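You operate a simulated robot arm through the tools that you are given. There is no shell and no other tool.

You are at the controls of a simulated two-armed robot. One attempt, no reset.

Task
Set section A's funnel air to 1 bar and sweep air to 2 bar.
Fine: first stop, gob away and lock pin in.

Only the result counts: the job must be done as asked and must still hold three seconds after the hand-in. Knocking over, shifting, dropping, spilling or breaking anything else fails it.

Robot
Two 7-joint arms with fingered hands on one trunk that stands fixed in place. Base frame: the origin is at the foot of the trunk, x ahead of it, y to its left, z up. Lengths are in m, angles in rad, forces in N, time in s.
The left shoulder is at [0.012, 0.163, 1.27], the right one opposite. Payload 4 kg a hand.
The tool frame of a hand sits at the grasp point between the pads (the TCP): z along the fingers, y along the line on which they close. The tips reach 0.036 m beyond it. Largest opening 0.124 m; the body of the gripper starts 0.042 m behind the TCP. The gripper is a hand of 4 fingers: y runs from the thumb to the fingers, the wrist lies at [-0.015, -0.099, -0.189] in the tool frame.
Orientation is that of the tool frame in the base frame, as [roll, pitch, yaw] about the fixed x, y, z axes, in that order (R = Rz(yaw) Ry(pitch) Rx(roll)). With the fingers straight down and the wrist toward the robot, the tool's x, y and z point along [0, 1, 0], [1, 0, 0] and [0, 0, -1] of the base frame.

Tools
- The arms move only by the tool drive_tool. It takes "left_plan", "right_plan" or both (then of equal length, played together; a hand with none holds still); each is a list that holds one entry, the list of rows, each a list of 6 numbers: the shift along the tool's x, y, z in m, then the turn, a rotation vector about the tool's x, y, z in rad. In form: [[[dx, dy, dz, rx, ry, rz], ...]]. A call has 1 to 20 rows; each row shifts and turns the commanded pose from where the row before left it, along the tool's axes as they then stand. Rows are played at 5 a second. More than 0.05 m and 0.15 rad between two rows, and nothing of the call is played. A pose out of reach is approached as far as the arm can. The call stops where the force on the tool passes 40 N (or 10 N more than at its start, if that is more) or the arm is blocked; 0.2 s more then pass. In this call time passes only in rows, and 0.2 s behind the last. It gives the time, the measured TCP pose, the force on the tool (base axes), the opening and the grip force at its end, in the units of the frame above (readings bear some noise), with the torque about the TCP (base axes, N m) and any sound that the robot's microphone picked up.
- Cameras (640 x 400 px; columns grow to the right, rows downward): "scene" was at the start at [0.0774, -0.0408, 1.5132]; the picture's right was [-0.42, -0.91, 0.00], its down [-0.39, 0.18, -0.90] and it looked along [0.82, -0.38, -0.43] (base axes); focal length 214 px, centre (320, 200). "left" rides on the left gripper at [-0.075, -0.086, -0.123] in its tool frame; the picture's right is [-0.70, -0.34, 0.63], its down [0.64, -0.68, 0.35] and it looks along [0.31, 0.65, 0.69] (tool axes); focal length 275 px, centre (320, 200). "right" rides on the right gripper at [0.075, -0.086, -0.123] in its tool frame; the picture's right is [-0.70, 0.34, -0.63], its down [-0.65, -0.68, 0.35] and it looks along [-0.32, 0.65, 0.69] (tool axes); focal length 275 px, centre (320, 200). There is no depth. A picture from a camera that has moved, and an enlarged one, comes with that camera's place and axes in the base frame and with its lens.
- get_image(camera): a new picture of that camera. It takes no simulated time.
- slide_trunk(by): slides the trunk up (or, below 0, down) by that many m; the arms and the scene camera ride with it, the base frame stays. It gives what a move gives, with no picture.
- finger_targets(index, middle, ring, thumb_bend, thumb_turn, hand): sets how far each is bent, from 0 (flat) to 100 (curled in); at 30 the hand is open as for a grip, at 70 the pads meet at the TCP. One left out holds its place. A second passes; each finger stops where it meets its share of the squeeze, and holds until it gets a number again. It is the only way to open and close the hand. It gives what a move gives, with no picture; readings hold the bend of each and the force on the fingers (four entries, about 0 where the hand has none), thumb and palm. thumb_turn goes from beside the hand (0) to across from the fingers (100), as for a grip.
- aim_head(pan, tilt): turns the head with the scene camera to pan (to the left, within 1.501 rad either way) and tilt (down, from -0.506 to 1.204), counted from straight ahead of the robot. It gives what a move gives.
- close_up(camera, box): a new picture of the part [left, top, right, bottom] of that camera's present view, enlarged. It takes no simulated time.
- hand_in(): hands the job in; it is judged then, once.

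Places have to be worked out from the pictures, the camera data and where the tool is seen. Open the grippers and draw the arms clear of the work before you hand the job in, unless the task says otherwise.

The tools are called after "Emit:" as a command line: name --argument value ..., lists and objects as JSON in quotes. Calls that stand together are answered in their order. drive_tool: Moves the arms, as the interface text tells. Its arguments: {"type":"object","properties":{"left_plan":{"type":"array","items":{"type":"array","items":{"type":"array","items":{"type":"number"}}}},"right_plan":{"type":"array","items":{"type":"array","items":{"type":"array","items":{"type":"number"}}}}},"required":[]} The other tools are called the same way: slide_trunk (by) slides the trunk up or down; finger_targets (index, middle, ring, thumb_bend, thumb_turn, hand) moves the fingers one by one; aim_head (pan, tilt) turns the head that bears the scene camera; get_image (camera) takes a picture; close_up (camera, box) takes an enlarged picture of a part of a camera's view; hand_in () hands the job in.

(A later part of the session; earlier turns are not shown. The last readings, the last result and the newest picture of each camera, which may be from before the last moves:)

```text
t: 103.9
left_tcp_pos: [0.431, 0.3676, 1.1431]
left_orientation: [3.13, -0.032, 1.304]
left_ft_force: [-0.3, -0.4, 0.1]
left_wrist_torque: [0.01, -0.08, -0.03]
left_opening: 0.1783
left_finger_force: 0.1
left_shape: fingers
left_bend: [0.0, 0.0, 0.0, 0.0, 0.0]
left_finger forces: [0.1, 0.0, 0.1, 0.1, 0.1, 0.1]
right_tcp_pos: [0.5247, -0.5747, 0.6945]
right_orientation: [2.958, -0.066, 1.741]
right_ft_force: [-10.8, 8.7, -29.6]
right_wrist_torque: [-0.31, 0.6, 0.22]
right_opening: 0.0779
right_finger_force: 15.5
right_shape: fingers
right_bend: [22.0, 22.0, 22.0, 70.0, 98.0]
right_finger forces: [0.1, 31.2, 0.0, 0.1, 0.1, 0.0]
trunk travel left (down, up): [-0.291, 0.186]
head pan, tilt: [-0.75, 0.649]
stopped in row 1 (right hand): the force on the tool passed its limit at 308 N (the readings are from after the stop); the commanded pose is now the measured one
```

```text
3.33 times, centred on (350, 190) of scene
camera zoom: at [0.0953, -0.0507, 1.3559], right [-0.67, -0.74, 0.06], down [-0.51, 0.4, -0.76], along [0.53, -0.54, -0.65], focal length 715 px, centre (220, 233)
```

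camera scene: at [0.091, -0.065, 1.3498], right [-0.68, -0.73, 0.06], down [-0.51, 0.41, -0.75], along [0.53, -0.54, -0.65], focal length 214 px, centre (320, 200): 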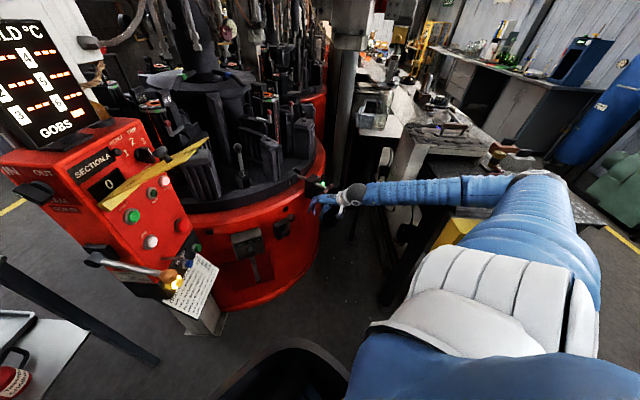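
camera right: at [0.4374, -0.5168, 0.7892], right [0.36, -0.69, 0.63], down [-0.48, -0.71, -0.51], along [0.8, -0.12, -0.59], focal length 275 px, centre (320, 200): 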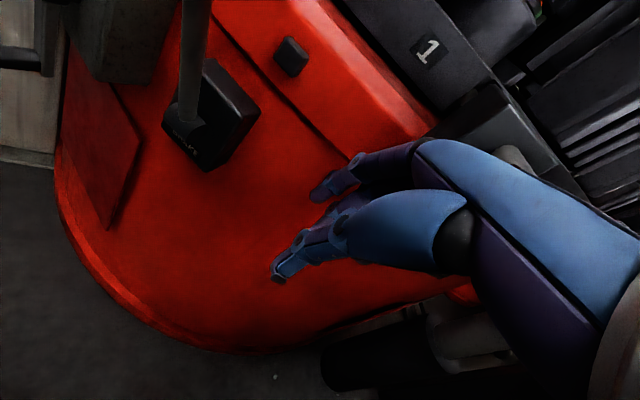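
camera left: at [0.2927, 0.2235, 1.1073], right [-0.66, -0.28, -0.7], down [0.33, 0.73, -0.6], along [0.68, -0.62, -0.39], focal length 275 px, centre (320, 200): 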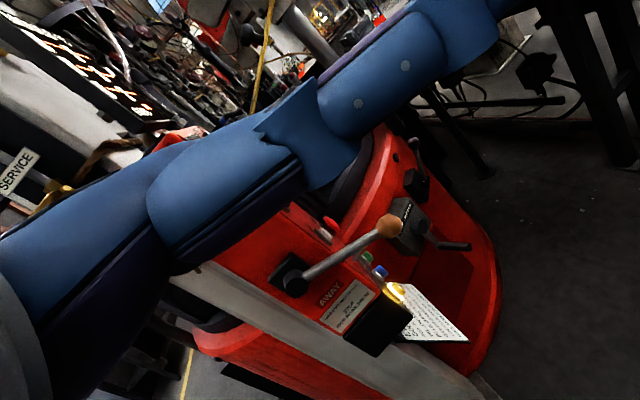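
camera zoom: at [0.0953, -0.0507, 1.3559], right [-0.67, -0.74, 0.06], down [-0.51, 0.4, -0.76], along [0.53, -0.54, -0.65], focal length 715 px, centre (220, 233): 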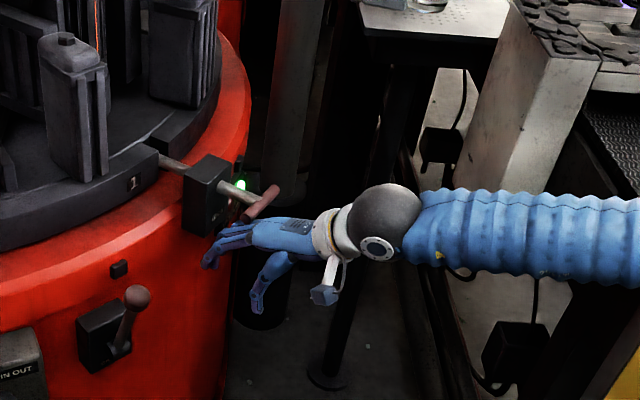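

Force dropped to about 30 N. Letting it settle once more.

Emit:
drive_tool --right_plan '[[[0, -0.005, 0.0, 0, 0, 0]]]'

Emit:
close_up --camera "scene" --box '[270, 130, 430, 250]'

Emit:
get_image --camera "right"

```text
t: 104.3
left_tcp_pos: [0.4342, 0.3722, 1.1381]
left_orientation: [3.131, -0.027, 1.308]
left_ft_force: [0.0, -0.5, 1.1]
left_wrist_torque: [-0.03, 0.04, 0.0]
left_opening: 0.1785
left_finger_force: 0.1
left_shape: fingers
left_bend: [0.0, 0.0, 0.0, 0.0, 0.0]
left_finger forces: [0.0, 0.0, 0.0, 0.1, 0.0, 0.0]
right_tcp_pos: [0.5238, -0.5744, 0.693]
right_orientation: [2.955, -0.064, 1.74]
right_ft_force: [0.3, -0.1, -0.6]
right_wrist_torque: [-0.04, 0.03, 0.01]
right_opening: 0.0779
right_finger_force: 0.0
right_shape: fingers
right_bend: [22.0, 22.0, 22.0, 70.0, 98.0]
right_finger forces: [0.1, 0.1, 0.0, 0.1, 0.0, 0.1]
trunk travel left (down, up): [-0.291, 0.186]
head pan, tilt: [-0.75, 0.649]
```

```text
3.33 times, centred on (350, 190) of scene
camera zoom: at [0.0902, -0.0482, 1.3538], right [-0.68, -0.73, 0.06], down [-0.51, 0.4, -0.76], along [0.53, -0.55, -0.65], focal length 715 px, centre (220, 233)
```

zoom: 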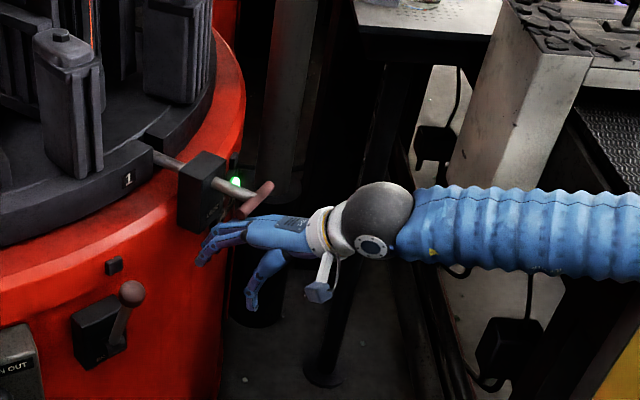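

```text
taken
camera right: at [0.4084, -0.5247, 0.8019], right [0.34, -0.69, 0.64], down [-0.49, -0.71, -0.51], along [0.8, -0.15, -0.58], focal length 275 px, centre (320, 200)
```

right: 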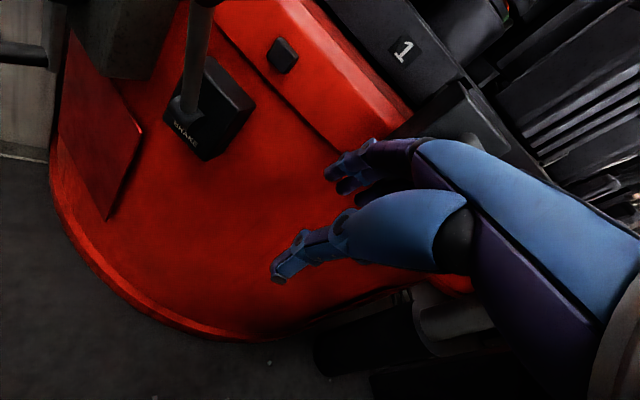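

Forces are zero, the lamp is green and the pin sits in the notch. Now withdraw the hand straight back (away from the T-bar).

Emit:
drive_tool --right_plan '[[[0, -0.02, 0.0, 0, 0, 0], [0, -0.02, 0.0, 0, 0, 0], [0, -0.02, 0.0, 0, 0, 0]]]'

Emit:
close_up --camera "scene" --box '[270, 130, 430, 250]'

Emit:
get_image --camera "right"

```text
t: 104.8
left_tcp_pos: [0.4423, 0.3762, 1.1341]
left_orientation: [3.138, -0.021, 1.308]
left_ft_force: [0.4, 0.8, -0.4]
left_wrist_torque: [0.0, 0.02, 0.0]
left_opening: 0.1783
left_finger_force: 0.1
left_shape: fingers
left_bend: [0.0, 0.0, 0.0, 0.0, 0.0]
left_finger forces: [0.0, 0.1, 0.0, 0.0, 0.0, 0.0]
right_tcp_pos: [0.5227, -0.5772, 0.7014]
right_orientation: [2.966, -0.022, 1.766]
right_ft_force: [-38.0, -2.7, -61.2]
right_wrist_torque: [0.89, 0.27, -0.53]
right_opening: 0.0777
right_finger_force: 35.6
right_shape: fingers
right_bend: [22.0, 22.0, 22.0, 70.0, 98.0]
right_finger forces: [0.0, 43.0, 28.0, 0.0, 0.1, 0.0]
trunk travel left (down, up): [-0.291, 0.186]
head pan, tilt: [-0.75, 0.649]
stopped in row 2 (right hand): the force on the tool passed its limit at 55 N (the readings are from after the stop); the commanded pose is now the measured one
```

```text
3.33 times, centred on (350, 190) of scene
camera zoom: at [0.1133, -0.0479, 1.3532], right [-0.66, -0.75, 0.07], down [-0.53, 0.39, -0.76], along [0.54, -0.54, -0.65], focal length 715 px, centre (220, 233)
```

zoom: 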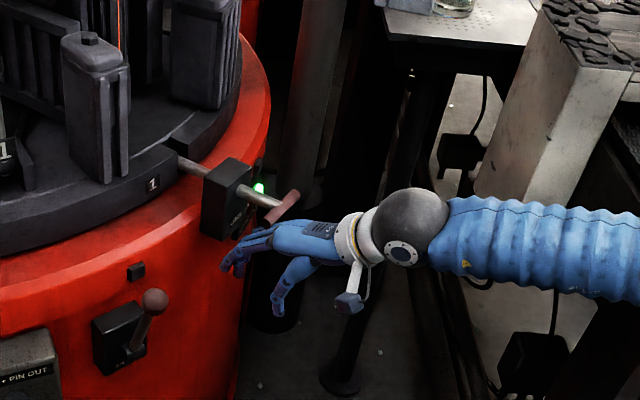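

```text
taken
camera right: at [0.4057, -0.5259, 0.8079], right [0.35, -0.65, 0.67], down [-0.48, -0.74, -0.47], along [0.81, -0.15, -0.57], focal length 275 px, centre (320, 200)
```

right: 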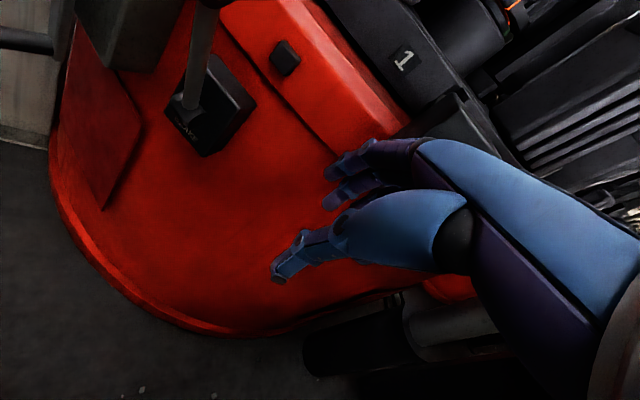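

The elbow is jammed against the bench when the hand moves back. I instead move the hand left (which frees the elbow) and slightly down, out from under the T-bar.

Emit:
drive_tool --right_plan '[[[0.018, -0.001, 0.012, 0, 0, 0], [0.018, -0.001, 0.005, 0, 0, 0]]]'

Emit:
close_up --camera "scene" --box '[270, 130, 430, 250]'

Emit:
get_image --camera "scene"

```text
t: 105.3
left_tcp_pos: [0.437, 0.3675, 1.1381]
left_orientation: [3.131, -0.023, 1.276]
left_ft_force: [-0.2, -0.4, -0.1]
left_wrist_torque: [0.05, 0.0, 0.01]
left_opening: 0.1782
left_finger_force: 0.0
left_shape: fingers
left_bend: [0.0, 0.0, 0.0, 0.0, 0.0]
left_finger forces: [0.0, 0.0, 0.0, 0.0, 0.0, 0.0]
right_tcp_pos: [0.5127, -0.5726, 0.7171]
right_orientation: [2.926, 0.024, 1.758]
right_ft_force: [-29.4, -3.6, -13.1]
right_wrist_torque: [0.36, -0.75, -0.65]
right_opening: 0.0779
right_finger_force: 15.7
right_shape: fingers
right_bend: [22.0, 22.0, 47.0, 70.0, 97.0]
right_finger forces: [0.0, 0.9, 30.9, 0.0, 0.0, 0.1]
trunk travel left (down, up): [-0.291, 0.186]
head pan, tilt: [-0.75, 0.649]
stopped in row 2 (right hand): the arm was blocked; the commanded pose is now the measured one
```

```text
3.33 times, centred on (350, 190) of scene
camera zoom: at [0.1341, -0.0411, 1.3539], right [-0.62, -0.78, 0.07], down [-0.54, 0.36, -0.76], along [0.57, -0.51, -0.65], focal length 715 px, centre (220, 233)
```

zoom: 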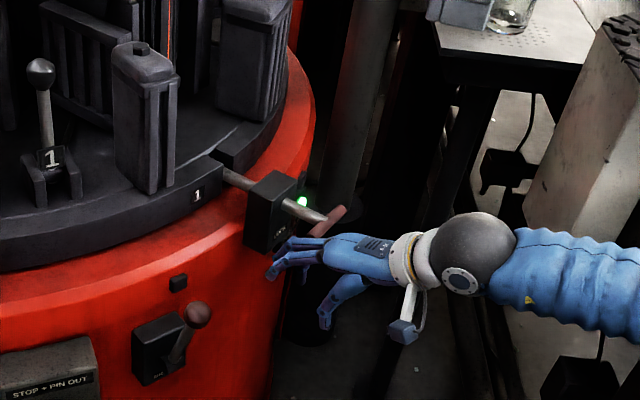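

```text
taken
camera scene: at [0.1341, -0.0411, 1.3539], right [-0.62, -0.78, 0.07], down [-0.54, 0.36, -0.76], along [0.57, -0.51, -0.65], focal length 214 px, centre (320, 200)
```

scene: 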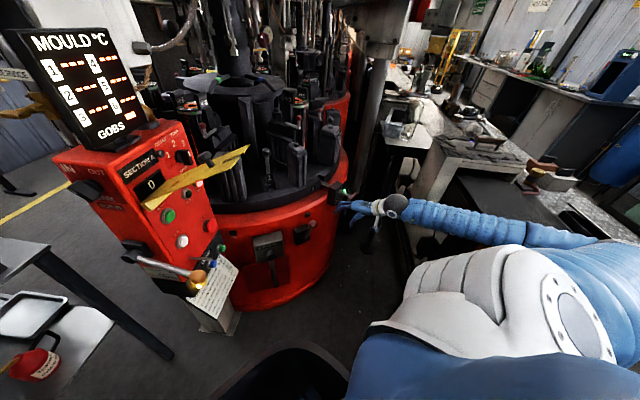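

The elbow seems pressed on the bench, twisting the trunk. Raising the trunk should lift the elbow free; I raise it in a small step and check.

Emit:
slide_trunk --by 0.05

Emit:
close_up --camera "scene" --box '[270, 130, 430, 250]'

Emit:
get_image --camera "scene"

```text
t: 105.6
left_tcp_pos: [0.4425, 0.3371, 1.1395]
left_orientation: [-3.12, 0.0, 1.194]
left_ft_force: [3.5, 0.2, -1.6]
left_wrist_torque: [-0.03, 0.32, -0.04]
left_opening: 0.1783
left_finger_force: 0.0
left_shape: fingers
left_bend: [0.0, 0.0, 0.0, 0.0, 0.0]
left_finger forces: [0.0, 0.1, 0.0, 0.1, 0.0, 0.1]
right_tcp_pos: [0.4535, -0.6032, 0.7221]
right_orientation: [2.939, 0.061, 1.679]
right_ft_force: [1.1, -2.1, -0.6]
right_wrist_torque: [0.11, 0.02, 0.02]
right_opening: 0.078
right_finger_force: 0.1
right_shape: fingers
right_bend: [22.0, 22.0, 22.0, 70.0, 98.0]
right_finger forces: [0.0, 0.0, 0.0, 0.0, 0.1, 0.1]
trunk travel left (down, up): [-0.296, 0.182]
head pan, tilt: [-0.75, 0.649]
stopped: the arm was blocked; the commanded pose is now the measured one
```

```text
3.33 times, centred on (350, 190) of scene
camera zoom: at [0.1775, -0.0473, 1.355], right [-0.56, -0.82, 0.08], down [-0.58, 0.32, -0.75], along [0.6, -0.47, -0.65], focal length 715 px, centre (220, 233)
```

zoom: 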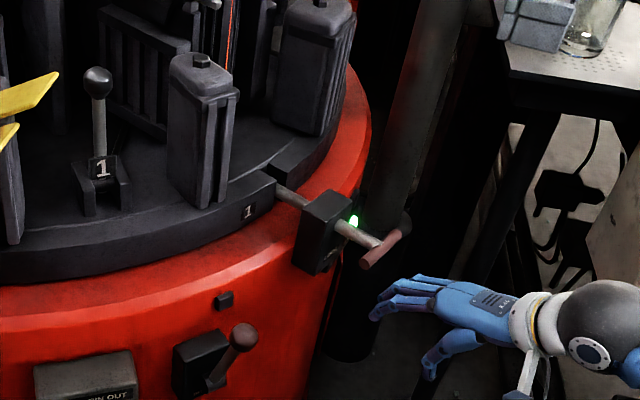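

```text
taken
camera scene: at [0.1775, -0.0473, 1.355], right [-0.56, -0.82, 0.08], down [-0.58, 0.32, -0.75], along [0.6, -0.47, -0.65], focal length 214 px, centre (320, 200)
```

scene: 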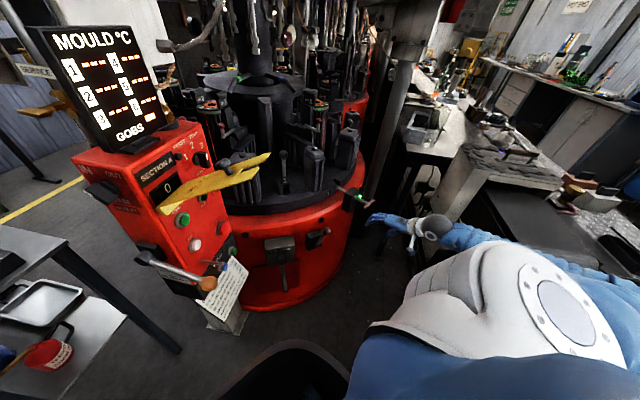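

The trunk is twisted and the arm is blocked. I turn the head right to see the elbow and what it is jammed against.

Emit:
aim_head --pan -1.45 --tilt 0.7

Emit:
get_image --camera "scene"

Emit:
get_image --camera "right"

```text
t: 106.7
left_tcp_pos: [0.3663, 0.3567, 1.1519]
left_orientation: [3.14, -0.029, 1.204]
left_ft_force: [4.9, 0.0, 0.1]
left_wrist_torque: [0.09, 0.32, 0.12]
left_opening: 0.1787
left_finger_force: 0.0
left_shape: fingers
left_bend: [0.0, 0.0, 0.0, 0.0, 0.0]
left_finger forces: [0.0, 0.1, 0.1, 0.1, 0.1, 0.1]
right_tcp_pos: [0.3624, -0.5736, 0.7245]
right_orientation: [2.909, 0.002, 1.692]
right_ft_force: [3.8, 4.3, -2.5]
right_wrist_torque: [-0.3, 0.31, -0.06]
right_opening: 0.0777
right_finger_force: 0.0
right_shape: fingers
right_bend: [22.0, 22.0, 22.0, 70.0, 97.0]
right_finger forces: [0.0, 0.0, 0.0, 0.0, 0.1, 0.0]
trunk travel left (down, up): [-0.296, 0.182]
head pan, tilt: [-1.45, 0.7]
```

```text
taken
camera scene: at [-0.0363, -0.0075, 1.3591], right [-0.99, -0.1, 0.08], down [-0.12, 0.64, -0.76], along [0.03, -0.77, -0.64], focal length 214 px, centre (320, 200)
```

scene: 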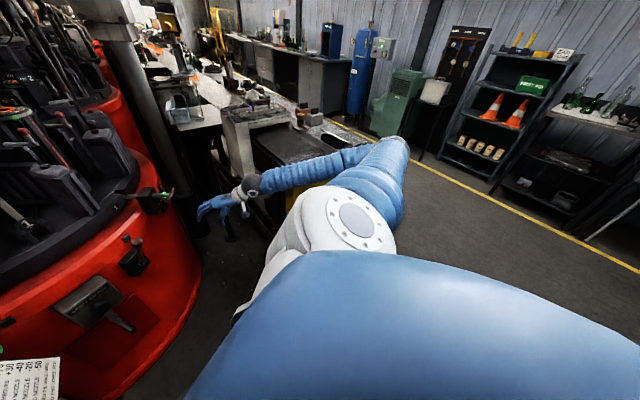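

```text
taken
camera right: at [0.2434, -0.5113, 0.8238], right [0.27, -0.67, 0.7], down [-0.5, -0.71, -0.49], along [0.82, -0.22, -0.52], focal length 275 px, centre (320, 200)
```

right: 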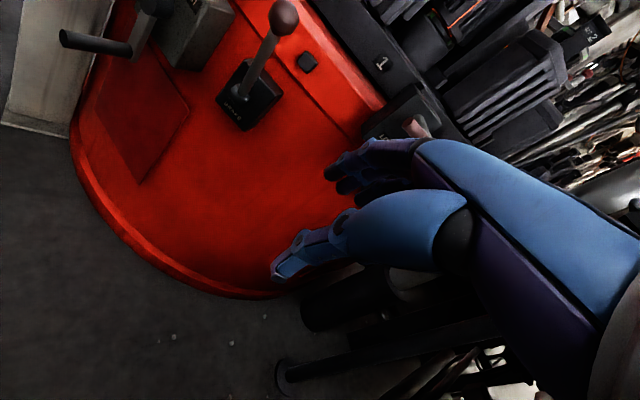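

The trunk is still moving; letting it settle with a zero move, then check poses again.

Emit:
drive_tool --right_plan '[[[0, 0, 0, 0, 0, 0], [0, 0, 0, 0, 0, 0], [0, 0, 0, 0, 0, 0], [0, 0, 0, 0, 0, 0]]]'

Emit:
get_image --camera "scene"

```text
t: 107.0
left_tcp_pos: [0.4761, 0.2327, 1.148]
left_orientation: [3.137, -0.037, 1.176]
left_ft_force: [2.8, -6.0, -1.5]
left_wrist_torque: [0.43, 0.32, -0.16]
left_opening: 0.178
left_finger_force: 0.0
left_shape: fingers
left_bend: [0.0, 0.0, 0.0, 0.0, 0.0]
left_finger forces: [0.0, 0.0, 0.1, 0.1, 0.1, 0.0]
right_tcp_pos: [0.4659, -0.6903, 0.7191]
right_orientation: [2.904, -0.006, 1.662]
right_ft_force: [1.5, -4.8, 2.6]
right_wrist_torque: [0.29, 0.07, 0.03]
right_opening: 0.0779
right_finger_force: 0.0
right_shape: fingers
right_bend: [22.0, 22.0, 22.0, 70.0, 98.0]
right_finger forces: [0.0, 0.1, 0.1, 0.1, 0.0, 0.1]
trunk travel left (down, up): [-0.296, 0.182]
head pan, tilt: [-1.45, 0.7]
stopped in row 1 (left hand): the arm was blocked; the commanded pose is now the measured one
```

```text
taken
camera scene: at [-0.0384, -0.0679, 1.3589], right [-1.0, -0.01, 0.08], down [-0.07, 0.65, -0.76], along [-0.05, -0.76, -0.65], focal length 214 px, centre (320, 200)
```

scene: 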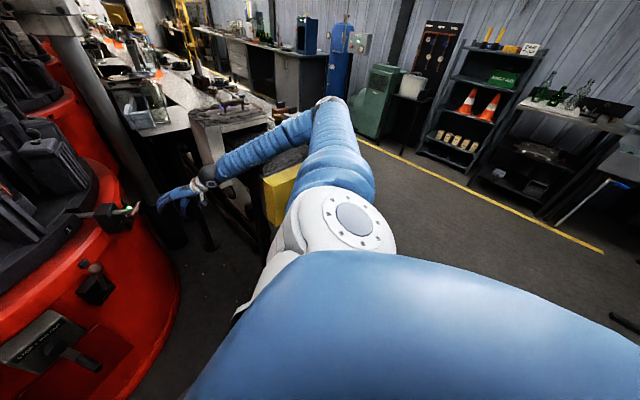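

The trunk is swaying after the release. I let a second pass with no motion to let it damp out.

Emit:
finger_targets --hand "left" --index 20 --middle 20 --ring 20

Emit:
get_image --camera "scene"

Emit:
get_image --camera "right"

```text
t: 107.3
left_tcp_pos: [0.5558, 0.2786, 1.1342]
left_orientation: [-3.119, -0.046, 1.309]
left_ft_force: [0.3, -2.2, -3.6]
left_wrist_torque: [0.2, 0.09, 0.03]
left_opening: 0.1691
left_finger_force: 0.1
left_shape: fingers
left_bend: [20.0, 20.0, 20.0, 0.0, 0.0]
left_finger forces: [0.0, 0.0, 0.0, 0.0, 0.1, 0.0]
right_tcp_pos: [0.6254, -0.6577, 0.656]
right_orientation: [3.009, -0.004, 1.774]
right_ft_force: [-10.8, -63.8, -98.8]
right_wrist_torque: [2.68, -0.12, -2.68]
right_opening: 0.0515
right_finger_force: 66.3
right_shape: fingers
right_bend: [42.0, 24.0, 54.0, 70.0, 98.0]
right_finger forces: [55.9, 9.0, 10.8, 0.1, 0.0, 57.7]
trunk travel left (down, up): [-0.296, 0.182]
head pan, tilt: [-1.45, 0.7]
stopped (right hand): the force on the tool passed its limit at 82 N (the readings are from after the stop); the commanded pose is now the measured one
```

```text
taken
camera scene: at [0.0713, -0.0996, 1.3513], right [-0.99, -0.1, 0.11], down [-0.15, 0.65, -0.74], along [0.0, -0.75, -0.66], focal length 214 px, centre (320, 200)
```

scene: 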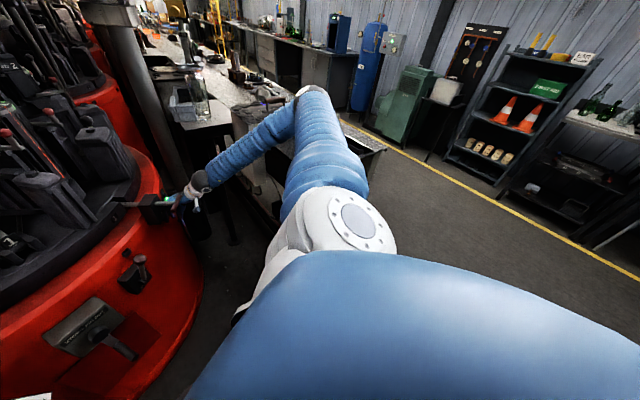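

```text
taken
camera right: at [0.5116, -0.6045, 0.767], right [0.39, -0.63, 0.67], down [-0.48, -0.76, -0.44], along [0.78, -0.16, -0.6], focal length 275 px, centre (320, 200)
```

right: 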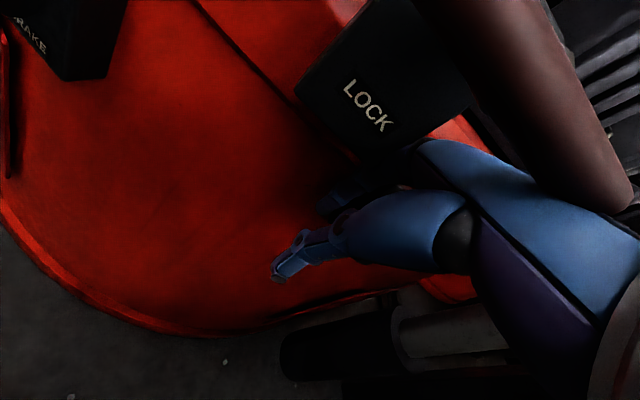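

The sway drove the hand under the T-bar again. I check the state with a short zero move for the right hand only.

Emit:
drive_tool --right_plan '[[[0, 0, 0.005, 0, 0, 0]]]'

Emit:
get_image --camera "scene"

```text
t: 107.7
left_tcp_pos: [0.461, 0.3144, 1.1506]
left_orientation: [3.13, -0.048, 1.373]
left_ft_force: [0.9, 2.5, -0.6]
left_wrist_torque: [-0.15, 0.01, -0.01]
left_opening: 0.1696
left_finger_force: 0.0
left_shape: fingers
left_bend: [20.0, 20.0, 20.0, 0.0, 0.0]
left_finger forces: [0.0, 0.1, 0.1, 0.0, 0.1, 0.0]
right_tcp_pos: [0.5921, -0.636, 0.665]
right_orientation: [3.016, 0.015, 1.809]
right_ft_force: [-2.3, -149.7, -98.0]
right_wrist_torque: [7.97, 0.84, -9.3]
right_opening: 0.0548
right_finger_force: 117.4
right_shape: fingers
right_bend: [39.0, 22.0, 23.0, 70.0, 98.0]
right_finger forces: [16.4, 142.5, 0.0, 0.0, 0.0, 75.8]
trunk travel left (down, up): [-0.296, 0.182]
head pan, tilt: [-1.45, 0.7]
stopped in row 1 (right hand): the force on the tool passed its limit at 144 N (the readings are from after the stop); the commanded pose is now the measured one
```

```text
taken
camera scene: at [0.0472, -0.0901, 1.356], right [-0.99, -0.1, 0.08], down [-0.13, 0.64, -0.75], along [0.02, -0.76, -0.65], focal length 214 px, centre (320, 200)
```

scene: 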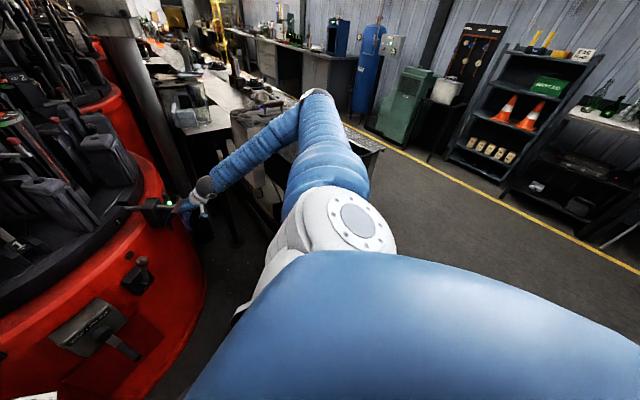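

The hand is wedged beneath the LOCK block. I command it in the direction that relieves the force: back, right and down.

Emit:
drive_tool --right_plan '[[[-0.02, -0.03, 0.02, 0, 0, 0]]]'

Emit:
get_image --camera "right"

```text
t: 108.1
left_tcp_pos: [0.485, 0.3157, 1.1497]
left_orientation: [3.126, -0.037, 1.347]
left_ft_force: [0.3, 0.6, -0.2]
left_wrist_torque: [-0.09, 0.05, -0.04]
left_opening: 0.1693
left_finger_force: 0.1
left_shape: fingers
left_bend: [20.0, 20.0, 20.0, 0.0, 0.0]
left_finger forces: [0.1, 0.0, 0.1, 0.0, 0.0, 0.0]
right_tcp_pos: [0.5837, -0.6436, 0.6661]
right_orientation: [2.972, 0.016, 1.823]
right_ft_force: [5.5, -29.5, 3.4]
right_wrist_torque: [1.29, 0.15, -2.03]
right_opening: 0.0713
right_finger_force: 19.0
right_shape: fingers
right_bend: [26.0, 22.0, 21.0, 70.0, 98.0]
right_finger forces: [7.1, 30.8, 0.1, 0.1, 0.0, 0.1]
trunk travel left (down, up): [-0.296, 0.182]
head pan, tilt: [-1.45, 0.7]
```

```text
taken
camera right: at [0.4642, -0.5952, 0.771], right [0.39, -0.61, 0.69], down [-0.43, -0.78, -0.45], along [0.81, -0.13, -0.57], focal length 275 px, centre (320, 200)
```

right: 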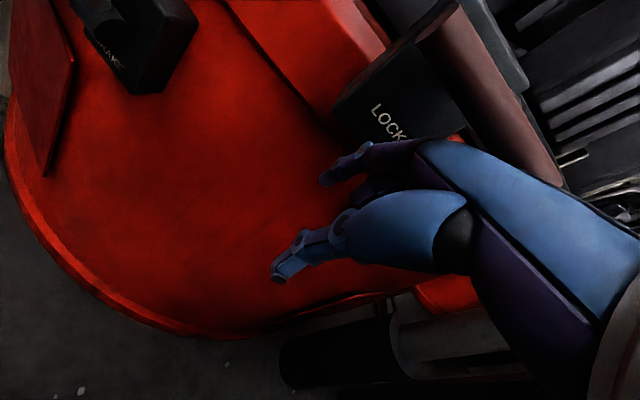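

Force fell to 30 N. Continue back and right, gently.

Emit:
drive_tool --right_plan '[[[-0.012, -0.015, 0.01, 0, 0, 0]]]'

Emit:
drive_tool --right_plan '[[[0, -0.02, 0.01, 0, 0, 0]]]'

Emit:
get_image --camera "right"

Emit:
get_image --camera "scene"

```text
t: 108.5
left_tcp_pos: [0.4842, 0.3092, 1.1505]
left_orientation: [3.123, -0.04, 1.344]
left_ft_force: [0.2, -0.1, -0.6]
left_wrist_torque: [-0.05, 0.01, 0.01]
left_opening: 0.1697
left_finger_force: 0.0
left_shape: fingers
left_bend: [20.0, 20.0, 20.0, 0.0, 0.0]
left_finger forces: [0.0, 0.0, 0.0, 0.0, 0.0, 0.1]
right_tcp_pos: [0.5694, -0.6642, 0.6506]
right_orientation: [2.975, 0.011, 1.822]
right_ft_force: [-0.5, 0.1, 0.9]
right_wrist_torque: [-0.02, 0.03, -0.01]
right_opening: 0.0776
right_finger_force: 0.0
right_shape: fingers
right_bend: [22.0, 22.0, 22.0, 70.0, 98.0]
right_finger forces: [0.0, 0.0, 0.0, 0.1, 0.1, 0.0]
trunk travel left (down, up): [-0.296, 0.182]
head pan, tilt: [-1.45, 0.7]
```

```text
t: 108.9
left_tcp_pos: [0.4809, 0.3079, 1.151]
left_orientation: [3.125, -0.041, 1.347]
left_ft_force: [-0.6, -0.2, -0.5]
left_wrist_torque: [-0.04, 0.01, 0.01]
left_opening: 0.169
left_finger_force: 0.1
left_shape: fingers
left_bend: [20.0, 20.0, 20.0, 0.0, 0.0]
left_finger forces: [0.0, 0.1, 0.1, 0.1, 0.0, 0.1]
right_tcp_pos: [0.5504, -0.6704, 0.6371]
right_orientation: [2.974, 0.008, 1.818]
right_ft_force: [0.0, -0.4, 0.6]
right_wrist_torque: [-0.01, 0.02, -0.03]
right_opening: 0.0776
right_finger_force: 0.0
right_shape: fingers
right_bend: [22.0, 22.0, 22.0, 70.0, 98.0]
right_finger forces: [0.0, 0.0, 0.1, 0.0, 0.1, 0.1]
trunk travel left (down, up): [-0.296, 0.182]
head pan, tilt: [-1.45, 0.7]
```

```text
taken
camera right: at [0.4317, -0.6223, 0.7424], right [0.39, -0.61, 0.69], down [-0.44, -0.78, -0.45], along [0.81, -0.12, -0.57], focal length 275 px, centre (320, 200)
```

right: 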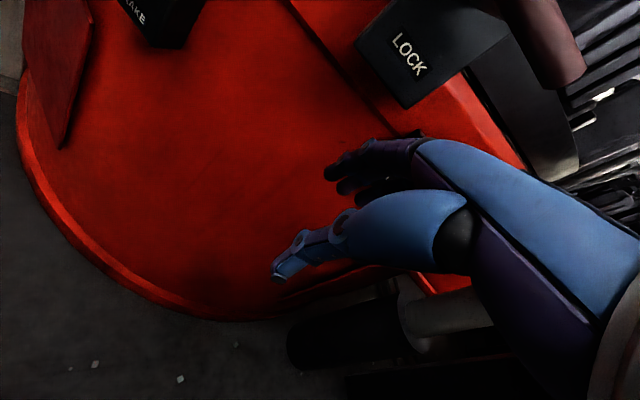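

```text
taken
camera scene: at [0.0353, -0.0865, 1.3566], right [-0.99, -0.12, 0.08], down [-0.14, 0.64, -0.76], along [0.04, -0.76, -0.65], focal length 214 px, centre (320, 200)
```

scene: 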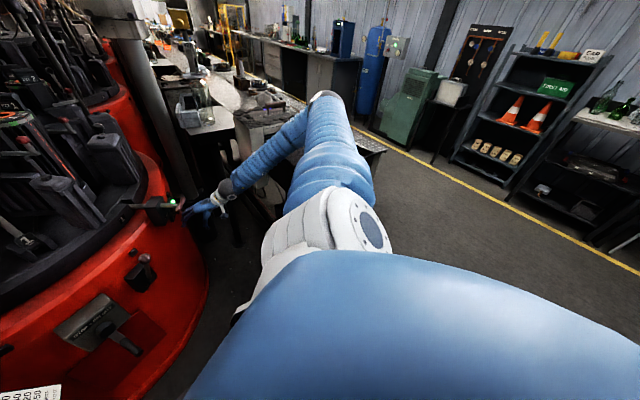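

Free and stable; the green lamp is on. Moving the hand back away from the T-bar.

Emit:
drive_tool --right_plan '[[[0, -0.02, 0.0, 0, 0, 0], [0, -0.02, 0.0, 0, 0, 0]]]'

Emit:
drive_tool --right_plan '[[[0, -0.02, 0.0, 0, 0, 0], [0, -0.02, 0.0, 0, 0, 0]]]'

Emit:
get_image --camera "right"

Emit:
get_image --camera "scene"

```text
t: 109.5
left_tcp_pos: [0.5076, 0.3041, 1.1366]
left_orientation: [-3.136, -0.023, 1.322]
left_ft_force: [2.1, -4.0, -2.2]
left_wrist_torque: [0.23, 0.24, -0.01]
left_opening: 0.1695
left_finger_force: 0.1
left_shape: fingers
left_bend: [20.0, 20.0, 20.0, 0.0, 0.0]
left_finger forces: [0.0, 0.0, 0.0, 0.0, 0.0, 0.1]
right_tcp_pos: [0.3937, -0.6842, 0.5422]
right_orientation: [-3.001, -0.004, 1.896]
right_ft_force: [-7.5, -7.3, -1.5]
right_wrist_torque: [0.76, -0.66, -0.1]
right_opening: 0.0779
right_finger_force: 0.1
right_shape: fingers
right_bend: [22.0, 22.0, 22.0, 70.0, 98.0]
right_finger forces: [0.1, 0.0, 0.0, 0.1, 0.0, 0.0]
trunk travel left (down, up): [-0.296, 0.182]
head pan, tilt: [-1.45, 0.7]
stopped in row 2 (right hand): the arm was blocked; the commanded pose is now the measured one
```

```text
t: 109.9
left_tcp_pos: [0.494, 0.3117, 1.1512]
left_orientation: [3.13, -0.04, 1.306]
left_ft_force: [-1.7, 2.4, -0.1]
left_wrist_torque: [-0.17, -0.11, 0.05]
left_opening: 0.1692
left_finger_force: 0.1
left_shape: fingers
left_bend: [20.0, 20.0, 20.0, 0.0, 0.0]
left_finger forces: [0.1, 0.1, 0.0, 0.0, 0.1, 0.0]
right_tcp_pos: [0.378, -0.6852, 0.5591]
right_orientation: [-3.029, 0.023, 1.9]
right_ft_force: [12.1, 6.7, 0.6]
right_wrist_torque: [-0.64, 1.05, 0.11]
right_opening: 0.0775
right_finger_force: 0.1
right_shape: fingers
right_bend: [22.0, 22.0, 22.0, 70.0, 97.0]
right_finger forces: [0.0, 0.1, 0.0, 0.1, 0.1, 0.0]
trunk travel left (down, up): [-0.296, 0.182]
head pan, tilt: [-1.45, 0.7]
stopped in row 1 (right hand): the arm was blocked; the commanded pose is now the measured one
```

```text
taken
camera right: at [0.2863, -0.6337, 0.6886], right [0.61, -0.51, 0.61], down [-0.47, -0.85, -0.25], along [0.64, -0.13, -0.75], focal length 275 px, centre (320, 200)
```

right: 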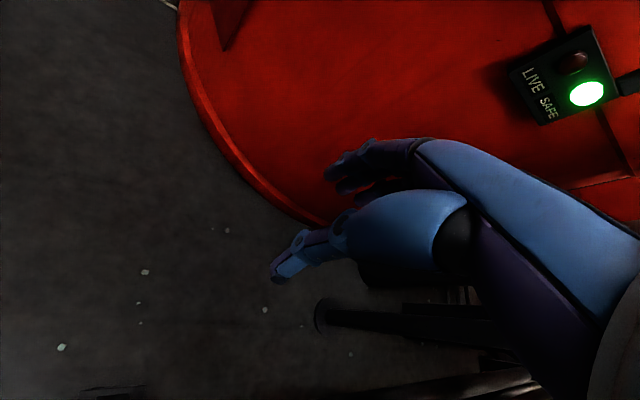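

```text
taken
camera scene: at [0.1497, -0.067, 1.3584], right [-0.94, -0.34, 0.09], down [-0.28, 0.59, -0.76], along [0.2, -0.73, -0.65], focal length 214 px, centre (320, 200)
```

scene: 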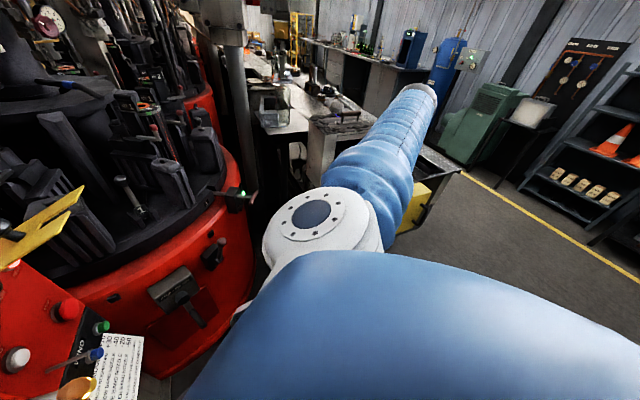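

The lamp now reads SAFE (green) next to LIVE: the pin is in. The arm jumped low again; I let things settle before moving on.

Emit:
finger_targets --hand "left" --index 30 --middle 30 --ring 30

Emit:
get_image --camera "scene"

```text
t: 110.2
left_tcp_pos: [0.4578, 0.253, 1.1617]
left_orientation: [-3.121, -0.037, 1.257]
left_ft_force: [-14.9, 0.1, -3.6]
left_wrist_torque: [0.04, -1.32, 0.03]
left_opening: 0.1637
left_finger_force: 0.1
left_shape: fingers
left_bend: [30.0, 30.0, 30.0, 0.0, 0.0]
left_finger forces: [0.1, 0.0, 0.0, 0.0, 0.0, 0.0]
right_tcp_pos: [0.3948, -0.7385, 0.5979]
right_orientation: [-3.081, -0.006, 1.74]
right_ft_force: [4.0, -1.8, 0.8]
right_wrist_torque: [0.17, 0.4, 0.01]
right_opening: 0.0779
right_finger_force: 0.0
right_shape: fingers
right_bend: [22.0, 22.0, 22.0, 70.0, 98.0]
right_finger forces: [0.1, 0.1, 0.0, 0.0, 0.0, 0.0]
trunk travel left (down, up): [-0.296, 0.182]
head pan, tilt: [-1.45, 0.7]
stopped (left hand): the arm was blocked; the commanded pose is now the measured one
```

```text
taken
camera scene: at [0.2722, -0.0452, 1.3556], right [-0.77, -0.63, 0.09], down [-0.46, 0.46, -0.76], along [0.44, -0.63, -0.64], focal length 214 px, centre (320, 200)
```

scene: 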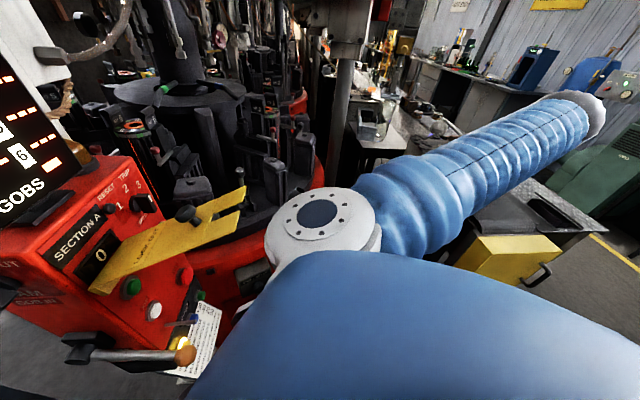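

The trunk has yawed considerably. I wait again with a minimal call to see whether it comes to rest.

Emit:
finger_targets --hand "left" --index 30

Emit:
get_image --camera "scene"

```text
t: 110.5
left_tcp_pos: [0.3968, -0.0056, 1.213]
left_orientation: [-3.004, 0.063, 0.489]
left_ft_force: [6.9, -12.0, 3.3]
left_wrist_torque: [0.88, 0.78, 2.01]
left_opening: 0.155
left_finger_force: 0.0
left_shape: fingers
left_bend: [30.0, 30.0, 30.0, 0.0, 0.0]
left_finger forces: [0.0, 0.1, 0.1, 0.0, 0.0, 0.1]
right_tcp_pos: [0.1825, -0.7214, 0.783]
right_orientation: [-2.497, -0.005, 1.438]
right_ft_force: [94.3, 235.1, -31.0]
right_wrist_torque: [-25.99, 11.38, 8.23]
right_opening: 0.0762
right_finger_force: 0.0
right_shape: fingers
right_bend: [22.0, 22.0, 22.0, 70.0, 97.0]
right_finger forces: [0.1, 0.1, 0.1, 0.0, 0.4, 0.1]
trunk travel left (down, up): [-0.296, 0.182]
head pan, tilt: [-1.45, 0.7]
stopped (left hand): the arm was blocked; the commanded pose is now the measured one
```

```text
taken
camera scene: at [0.3302, -0.0965, 1.3648], right [-0.81, -0.56, 0.15], down [-0.47, 0.47, -0.75], along [0.35, -0.68, -0.65], focal length 214 px, centre (320, 200)
```

scene: 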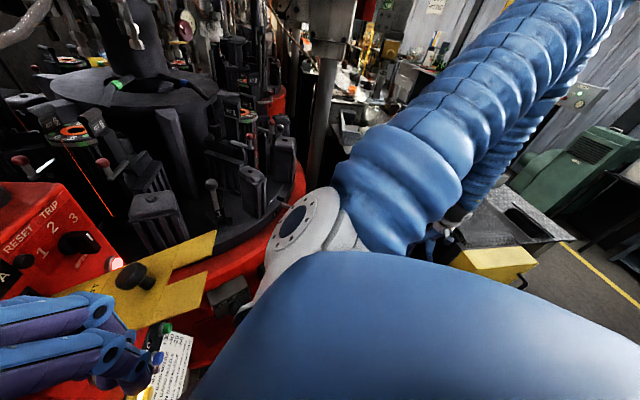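

The body is still moving. I use a head turn (no arm command) to let time pass and see whether it settles.

Emit:
aim_head --pan -0.6 --tilt 0.7

Emit:
get_image --camera "scene"

```text
t: 111.7
left_tcp_pos: [0.385, -0.0014, 1.2023]
left_orientation: [-2.969, 0.048, 0.467]
left_ft_force: [7.6, -5.1, -2.4]
left_wrist_torque: [0.43, 0.64, -0.03]
left_opening: 0.1636
left_finger_force: 0.1
left_shape: fingers
left_bend: [30.0, 30.0, 30.0, 0.0, 0.0]
left_finger forces: [0.0, 0.0, 0.0, 0.0, 0.0, 0.1]
right_tcp_pos: [0.2115, -0.7771, 0.7416]
right_orientation: [-2.382, 0.043, 1.575]
right_ft_force: [-53.6, -32.0, 6.5]
right_wrist_torque: [2.11, -3.97, -2.0]
right_opening: 0.0778
right_finger_force: 0.0
right_shape: fingers
right_bend: [22.0, 22.0, 22.0, 70.0, 97.0]
right_finger forces: [0.1, 0.1, 0.0, 0.0, 0.1, 0.1]
trunk travel left (down, up): [-0.296, 0.182]
head pan, tilt: [-0.6, 0.7]
```

```text
taken
camera scene: at [0.3489, -0.1108, 1.3519], right [-0.01, -1.0, 0.01], down [-0.74, 0.0, -0.67], along [0.67, -0.02, -0.74], focal length 214 px, centre (320, 200)
```

scene: 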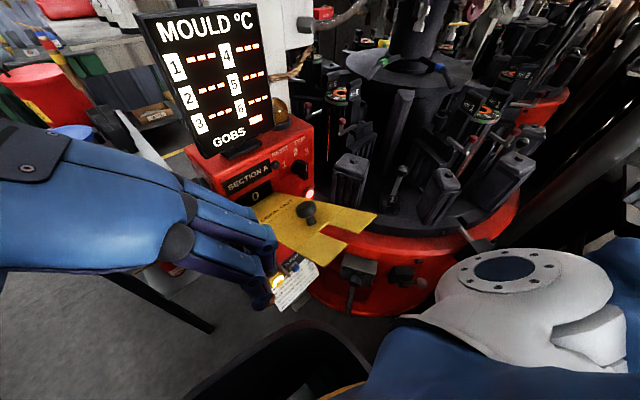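

It settled, but the trunk is yawed ~0.58 rad with the right hand pressed near the bench. Let me see the right camera and the right side.

Emit:
get_image --camera "right"

Emit:
get_image --camera "left"

Emit:
close_up --camera "scene" --box '[380, 180, 640, 400]'

```text
taken
camera right: at [0.2347, -0.6955, 0.8865], right [0.68, -0.68, 0.26], down [-0.73, -0.64, 0.25], along [0.0, -0.36, -0.93], focal length 275 px, centre (320, 200)
```

right: 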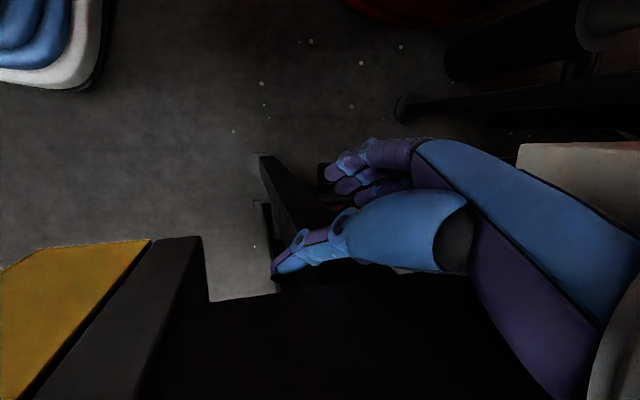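

```text
taken
camera left: at [0.296, 0.0233, 1.3423], right [-0.84, 0.07, -0.53], down [0.24, 0.94, -0.26], along [0.48, -0.34, -0.81], focal length 275 px, centre (320, 200)
```

left: 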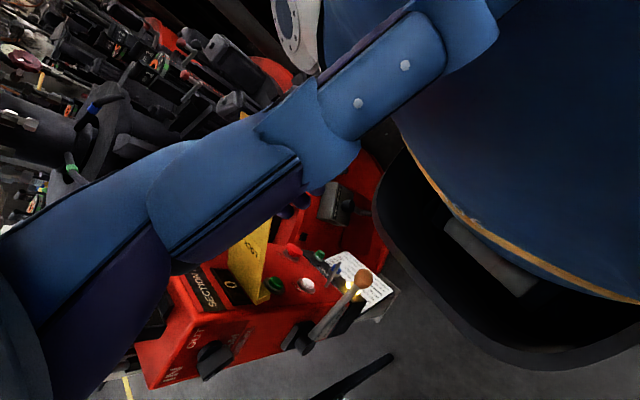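

```text
1.82 times, centred on (510, 290) of scene
camera zoom: at [0.3489, -0.1108, 1.3519], right [-0.01, -1.0, 0.01], down [-0.74, 0.0, -0.67], along [0.67, -0.02, -0.74], focal length 390 px, centre (-26, 36)
```

zoom: 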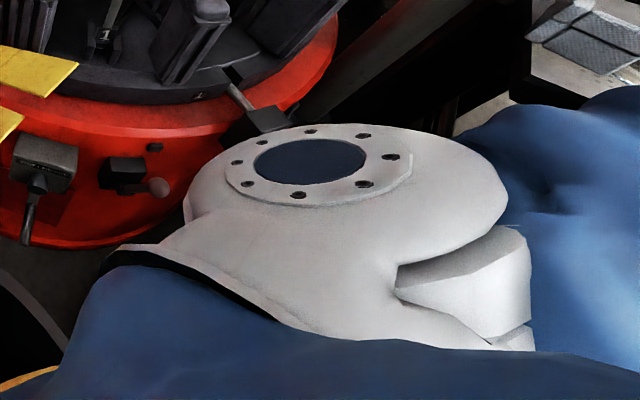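

The right hand hangs beside the bench's front-left corner. I lift it straight up in a small step and watch forces.

Emit:
drive_tool --right_plan '[[[0, -0.0172, -0.0181, 0, 0, 0]]]'

Emit:
get_image --camera "right"

```text
t: 112.0
left_tcp_pos: [0.2722, 0.0859, 1.2288]
left_orientation: [-2.814, -0.1, -0.039]
left_ft_force: [380.8, 124.9, -3.3]
left_wrist_torque: [-3.25, 10.18, 18.19]
left_opening: 0.1543
left_finger_force: 0.1
left_shape: fingers
left_bend: [66.0, 35.0, 30.0, 0.0, 0.0]
left_finger forces: [0.1, 0.0, 0.0, 0.1, 0.1, 0.0]
right_tcp_pos: [0.1076, -0.6505, 0.8933]
right_orientation: [-2.316, 0.228, 1.082]
right_ft_force: [50.6, 60.6, 40.0]
right_wrist_torque: [2.97, -5.14, 4.43]
right_opening: 0.0779
right_finger_force: 46.8
right_shape: fingers
right_bend: [22.0, 22.0, 24.0, 70.0, 98.0]
right_finger forces: [0.0, 0.0, 93.1, 0.1, 0.0, 0.0]
trunk travel left (down, up): [-0.296, 0.182]
head pan, tilt: [-0.6, 0.7]
stopped in row 1 (right hand): the force on the tool passed its limit at 591 N (the readings are from after the stop); the commanded pose is now the measured one
```

```text
taken
camera right: at [0.1867, -0.5718, 1.0194], right [0.31, -0.89, 0.33], down [-0.9, -0.16, 0.4], along [-0.3, -0.43, -0.85], focal length 275 px, centre (320, 200)
```

right: 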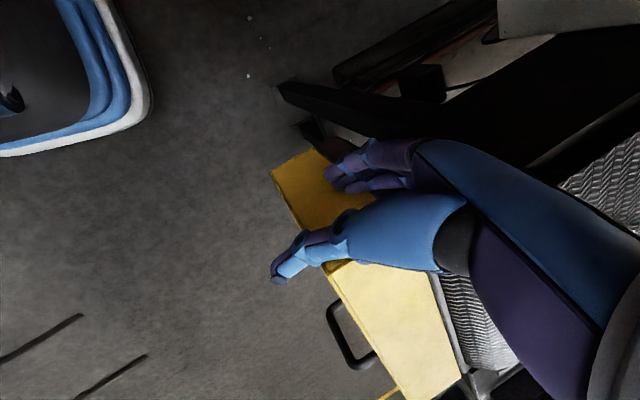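

Another violent shift. I look at the state from the scene camera before doing anything else.

Emit:
get_image --camera "scene"

Emit:
get_image --camera "left"

```text
taken
camera scene: at [0.2952, -0.0527, 1.3588], right [-0.03, -0.99, 0.11], down [-0.7, -0.06, -0.71], along [0.71, -0.1, -0.7], focal length 214 px, centre (320, 200)
```

scene: 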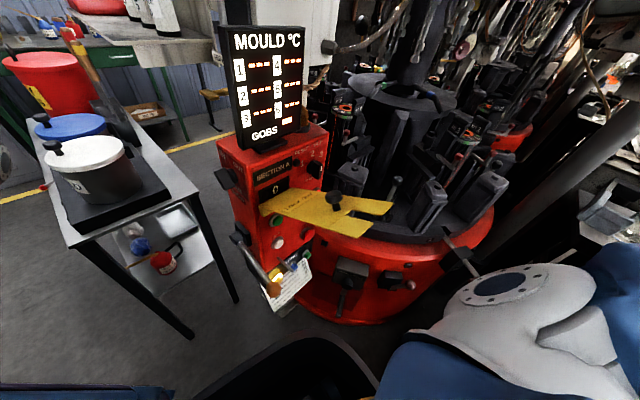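

```text
taken
camera left: at [0.185, 0.1294, 1.3651], right [-0.62, 0.55, -0.56], down [0.68, 0.73, -0.04], along [0.38, -0.41, -0.83], focal length 275 px, centre (320, 200)
```

left: 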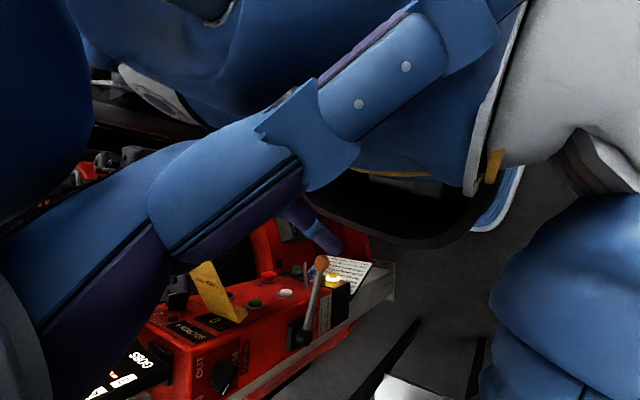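

Objects look undisturbed; the robot's own left hand is pressing its chest while the trunk is twisted. I move both hands one small step in the force-relieving directions.

Emit:
drive_tool --left_plan '[[[0.0439, -0.0191, 0.0112, 0, 0, 0]]]' --right_plan '[[[0.0155, -0.0106, -0.0393, 0, 0, 0]]]'

Emit:
get_image --camera "scene"

```text
t: 112.2
left_tcp_pos: [0.1821, 0.0575, 1.2976]
left_orientation: [-2.734, -0.027, -0.638]
left_ft_force: [-22.5, 30.8, 92.6]
left_wrist_torque: [-1.31, 0.59, -1.92]
left_opening: 0.1508
left_finger_force: 0.0
left_shape: fingers
left_bend: [46.0, 75.0, 76.0, 0.0, 0.0]
left_finger forces: [0.0, 0.1, 0.0, 0.0, 0.0, 0.0]
left hand out of reach, approached as far as the arm can: row 1
right_tcp_pos: [0.0835, -0.5971, 0.8963]
right_orientation: [-2.139, 0.216, 0.687]
right_ft_force: [349.6, 187.8, -43.7]
right_wrist_torque: [5.76, -3.46, 31.09]
right_opening: 0.0776
right_finger_force: 199.8
right_shape: fingers
right_bend: [22.0, 21.0, 22.0, 70.0, 97.0]
right_finger forces: [0.0, 0.0, 400.2, 0.0, 0.0, 0.0]
trunk travel left (down, up): [-0.296, 0.182]
head pan, tilt: [-0.6, 0.7]
stopped in row 1 (right hand): the force on the tool passed its limit at 151 N (the readings are from after the stop); the commanded pose is now the measured one
```

```text
taken
camera scene: at [0.2777, -0.1395, 1.3582], right [-0.1, -1.0, -0.01], down [-0.72, 0.08, -0.69], along [0.69, -0.06, -0.72], focal length 214 px, centre (320, 200)
```

scene: 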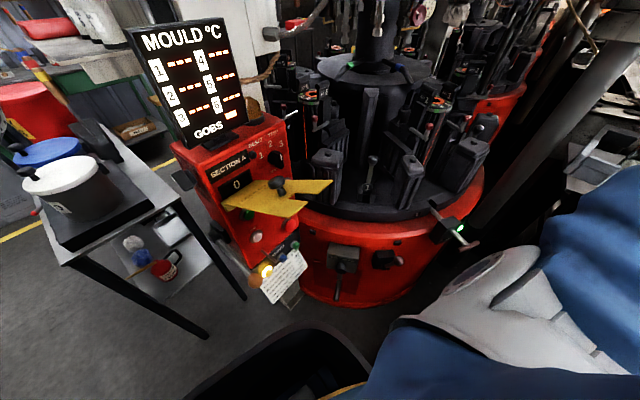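

Let it settle again via a head move only.

Emit:
aim_head --pan -0.7 --tilt 0.7

Emit:
get_image --camera "scene"

Emit:
get_image --camera "right"

Emit:
get_image --camera "left"

```text
t: 112.9
left_tcp_pos: [0.1272, 0.017, 1.2733]
left_orientation: [-2.689, -0.064, -0.754]
left_ft_force: [6.6, -3.9, 37.2]
left_wrist_torque: [-0.02, -1.0, 0.05]
left_opening: 0.1359
left_finger_force: 0.1
left_shape: fingers
left_bend: [70.0, 70.0, 72.0, 0.0, 0.0]
left_finger forces: [0.0, 0.0, 0.0, 0.1, 0.0, 0.0]
right_tcp_pos: [-0.1708, -0.6155, 0.8629]
right_orientation: [-2.235, 0.243, 0.583]
right_ft_force: [-1.7, 0.1, 0.9]
right_wrist_torque: [-0.08, -0.1, -0.06]
right_opening: 0.0778
right_finger_force: 0.0
right_shape: fingers
right_bend: [22.0, 22.0, 22.0, 70.0, 98.0]
right_finger forces: [0.0, 0.1, 0.0, 0.0, 0.0, 0.1]
trunk travel left (down, up): [-0.296, 0.182]
head pan, tilt: [-0.7, 0.7]
```

```text
taken
camera scene: at [0.202, -0.1533, 1.3543], right [-0.48, -0.87, 0.01], down [-0.62, 0.33, -0.71], along [0.62, -0.35, -0.7], focal length 214 px, centre (320, 200)
```

scene: 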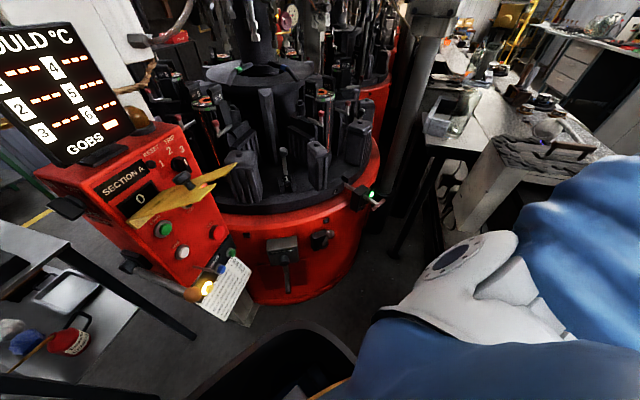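

```text
taken
camera right: at [-0.0558, -0.5917, 0.9825], right [-0.15, -0.95, 0.29], down [-0.84, 0.27, 0.47], along [-0.52, -0.17, -0.83], focal length 275 px, centre (320, 200)
```

right: 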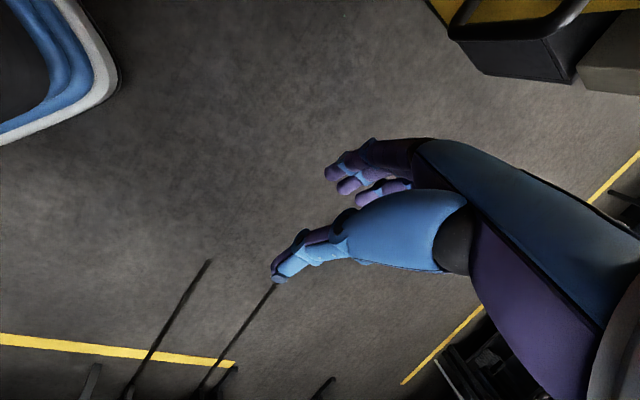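

```text
taken
camera left: at [0.0813, 0.0902, 1.4166], right [-0.09, 0.88, -0.46], down [0.99, 0.12, 0.03], along [0.08, -0.46, -0.88], focal length 275 px, centre (320, 200)
```

left: 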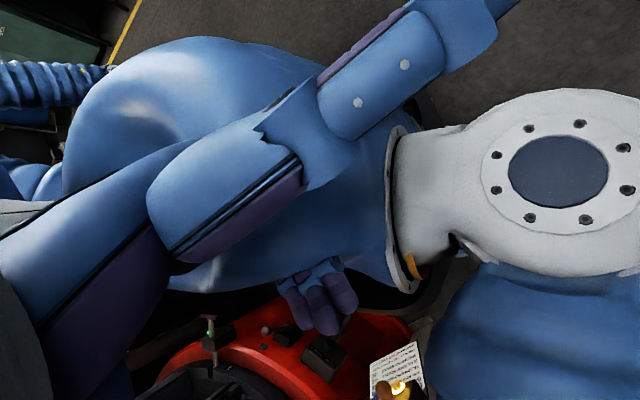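

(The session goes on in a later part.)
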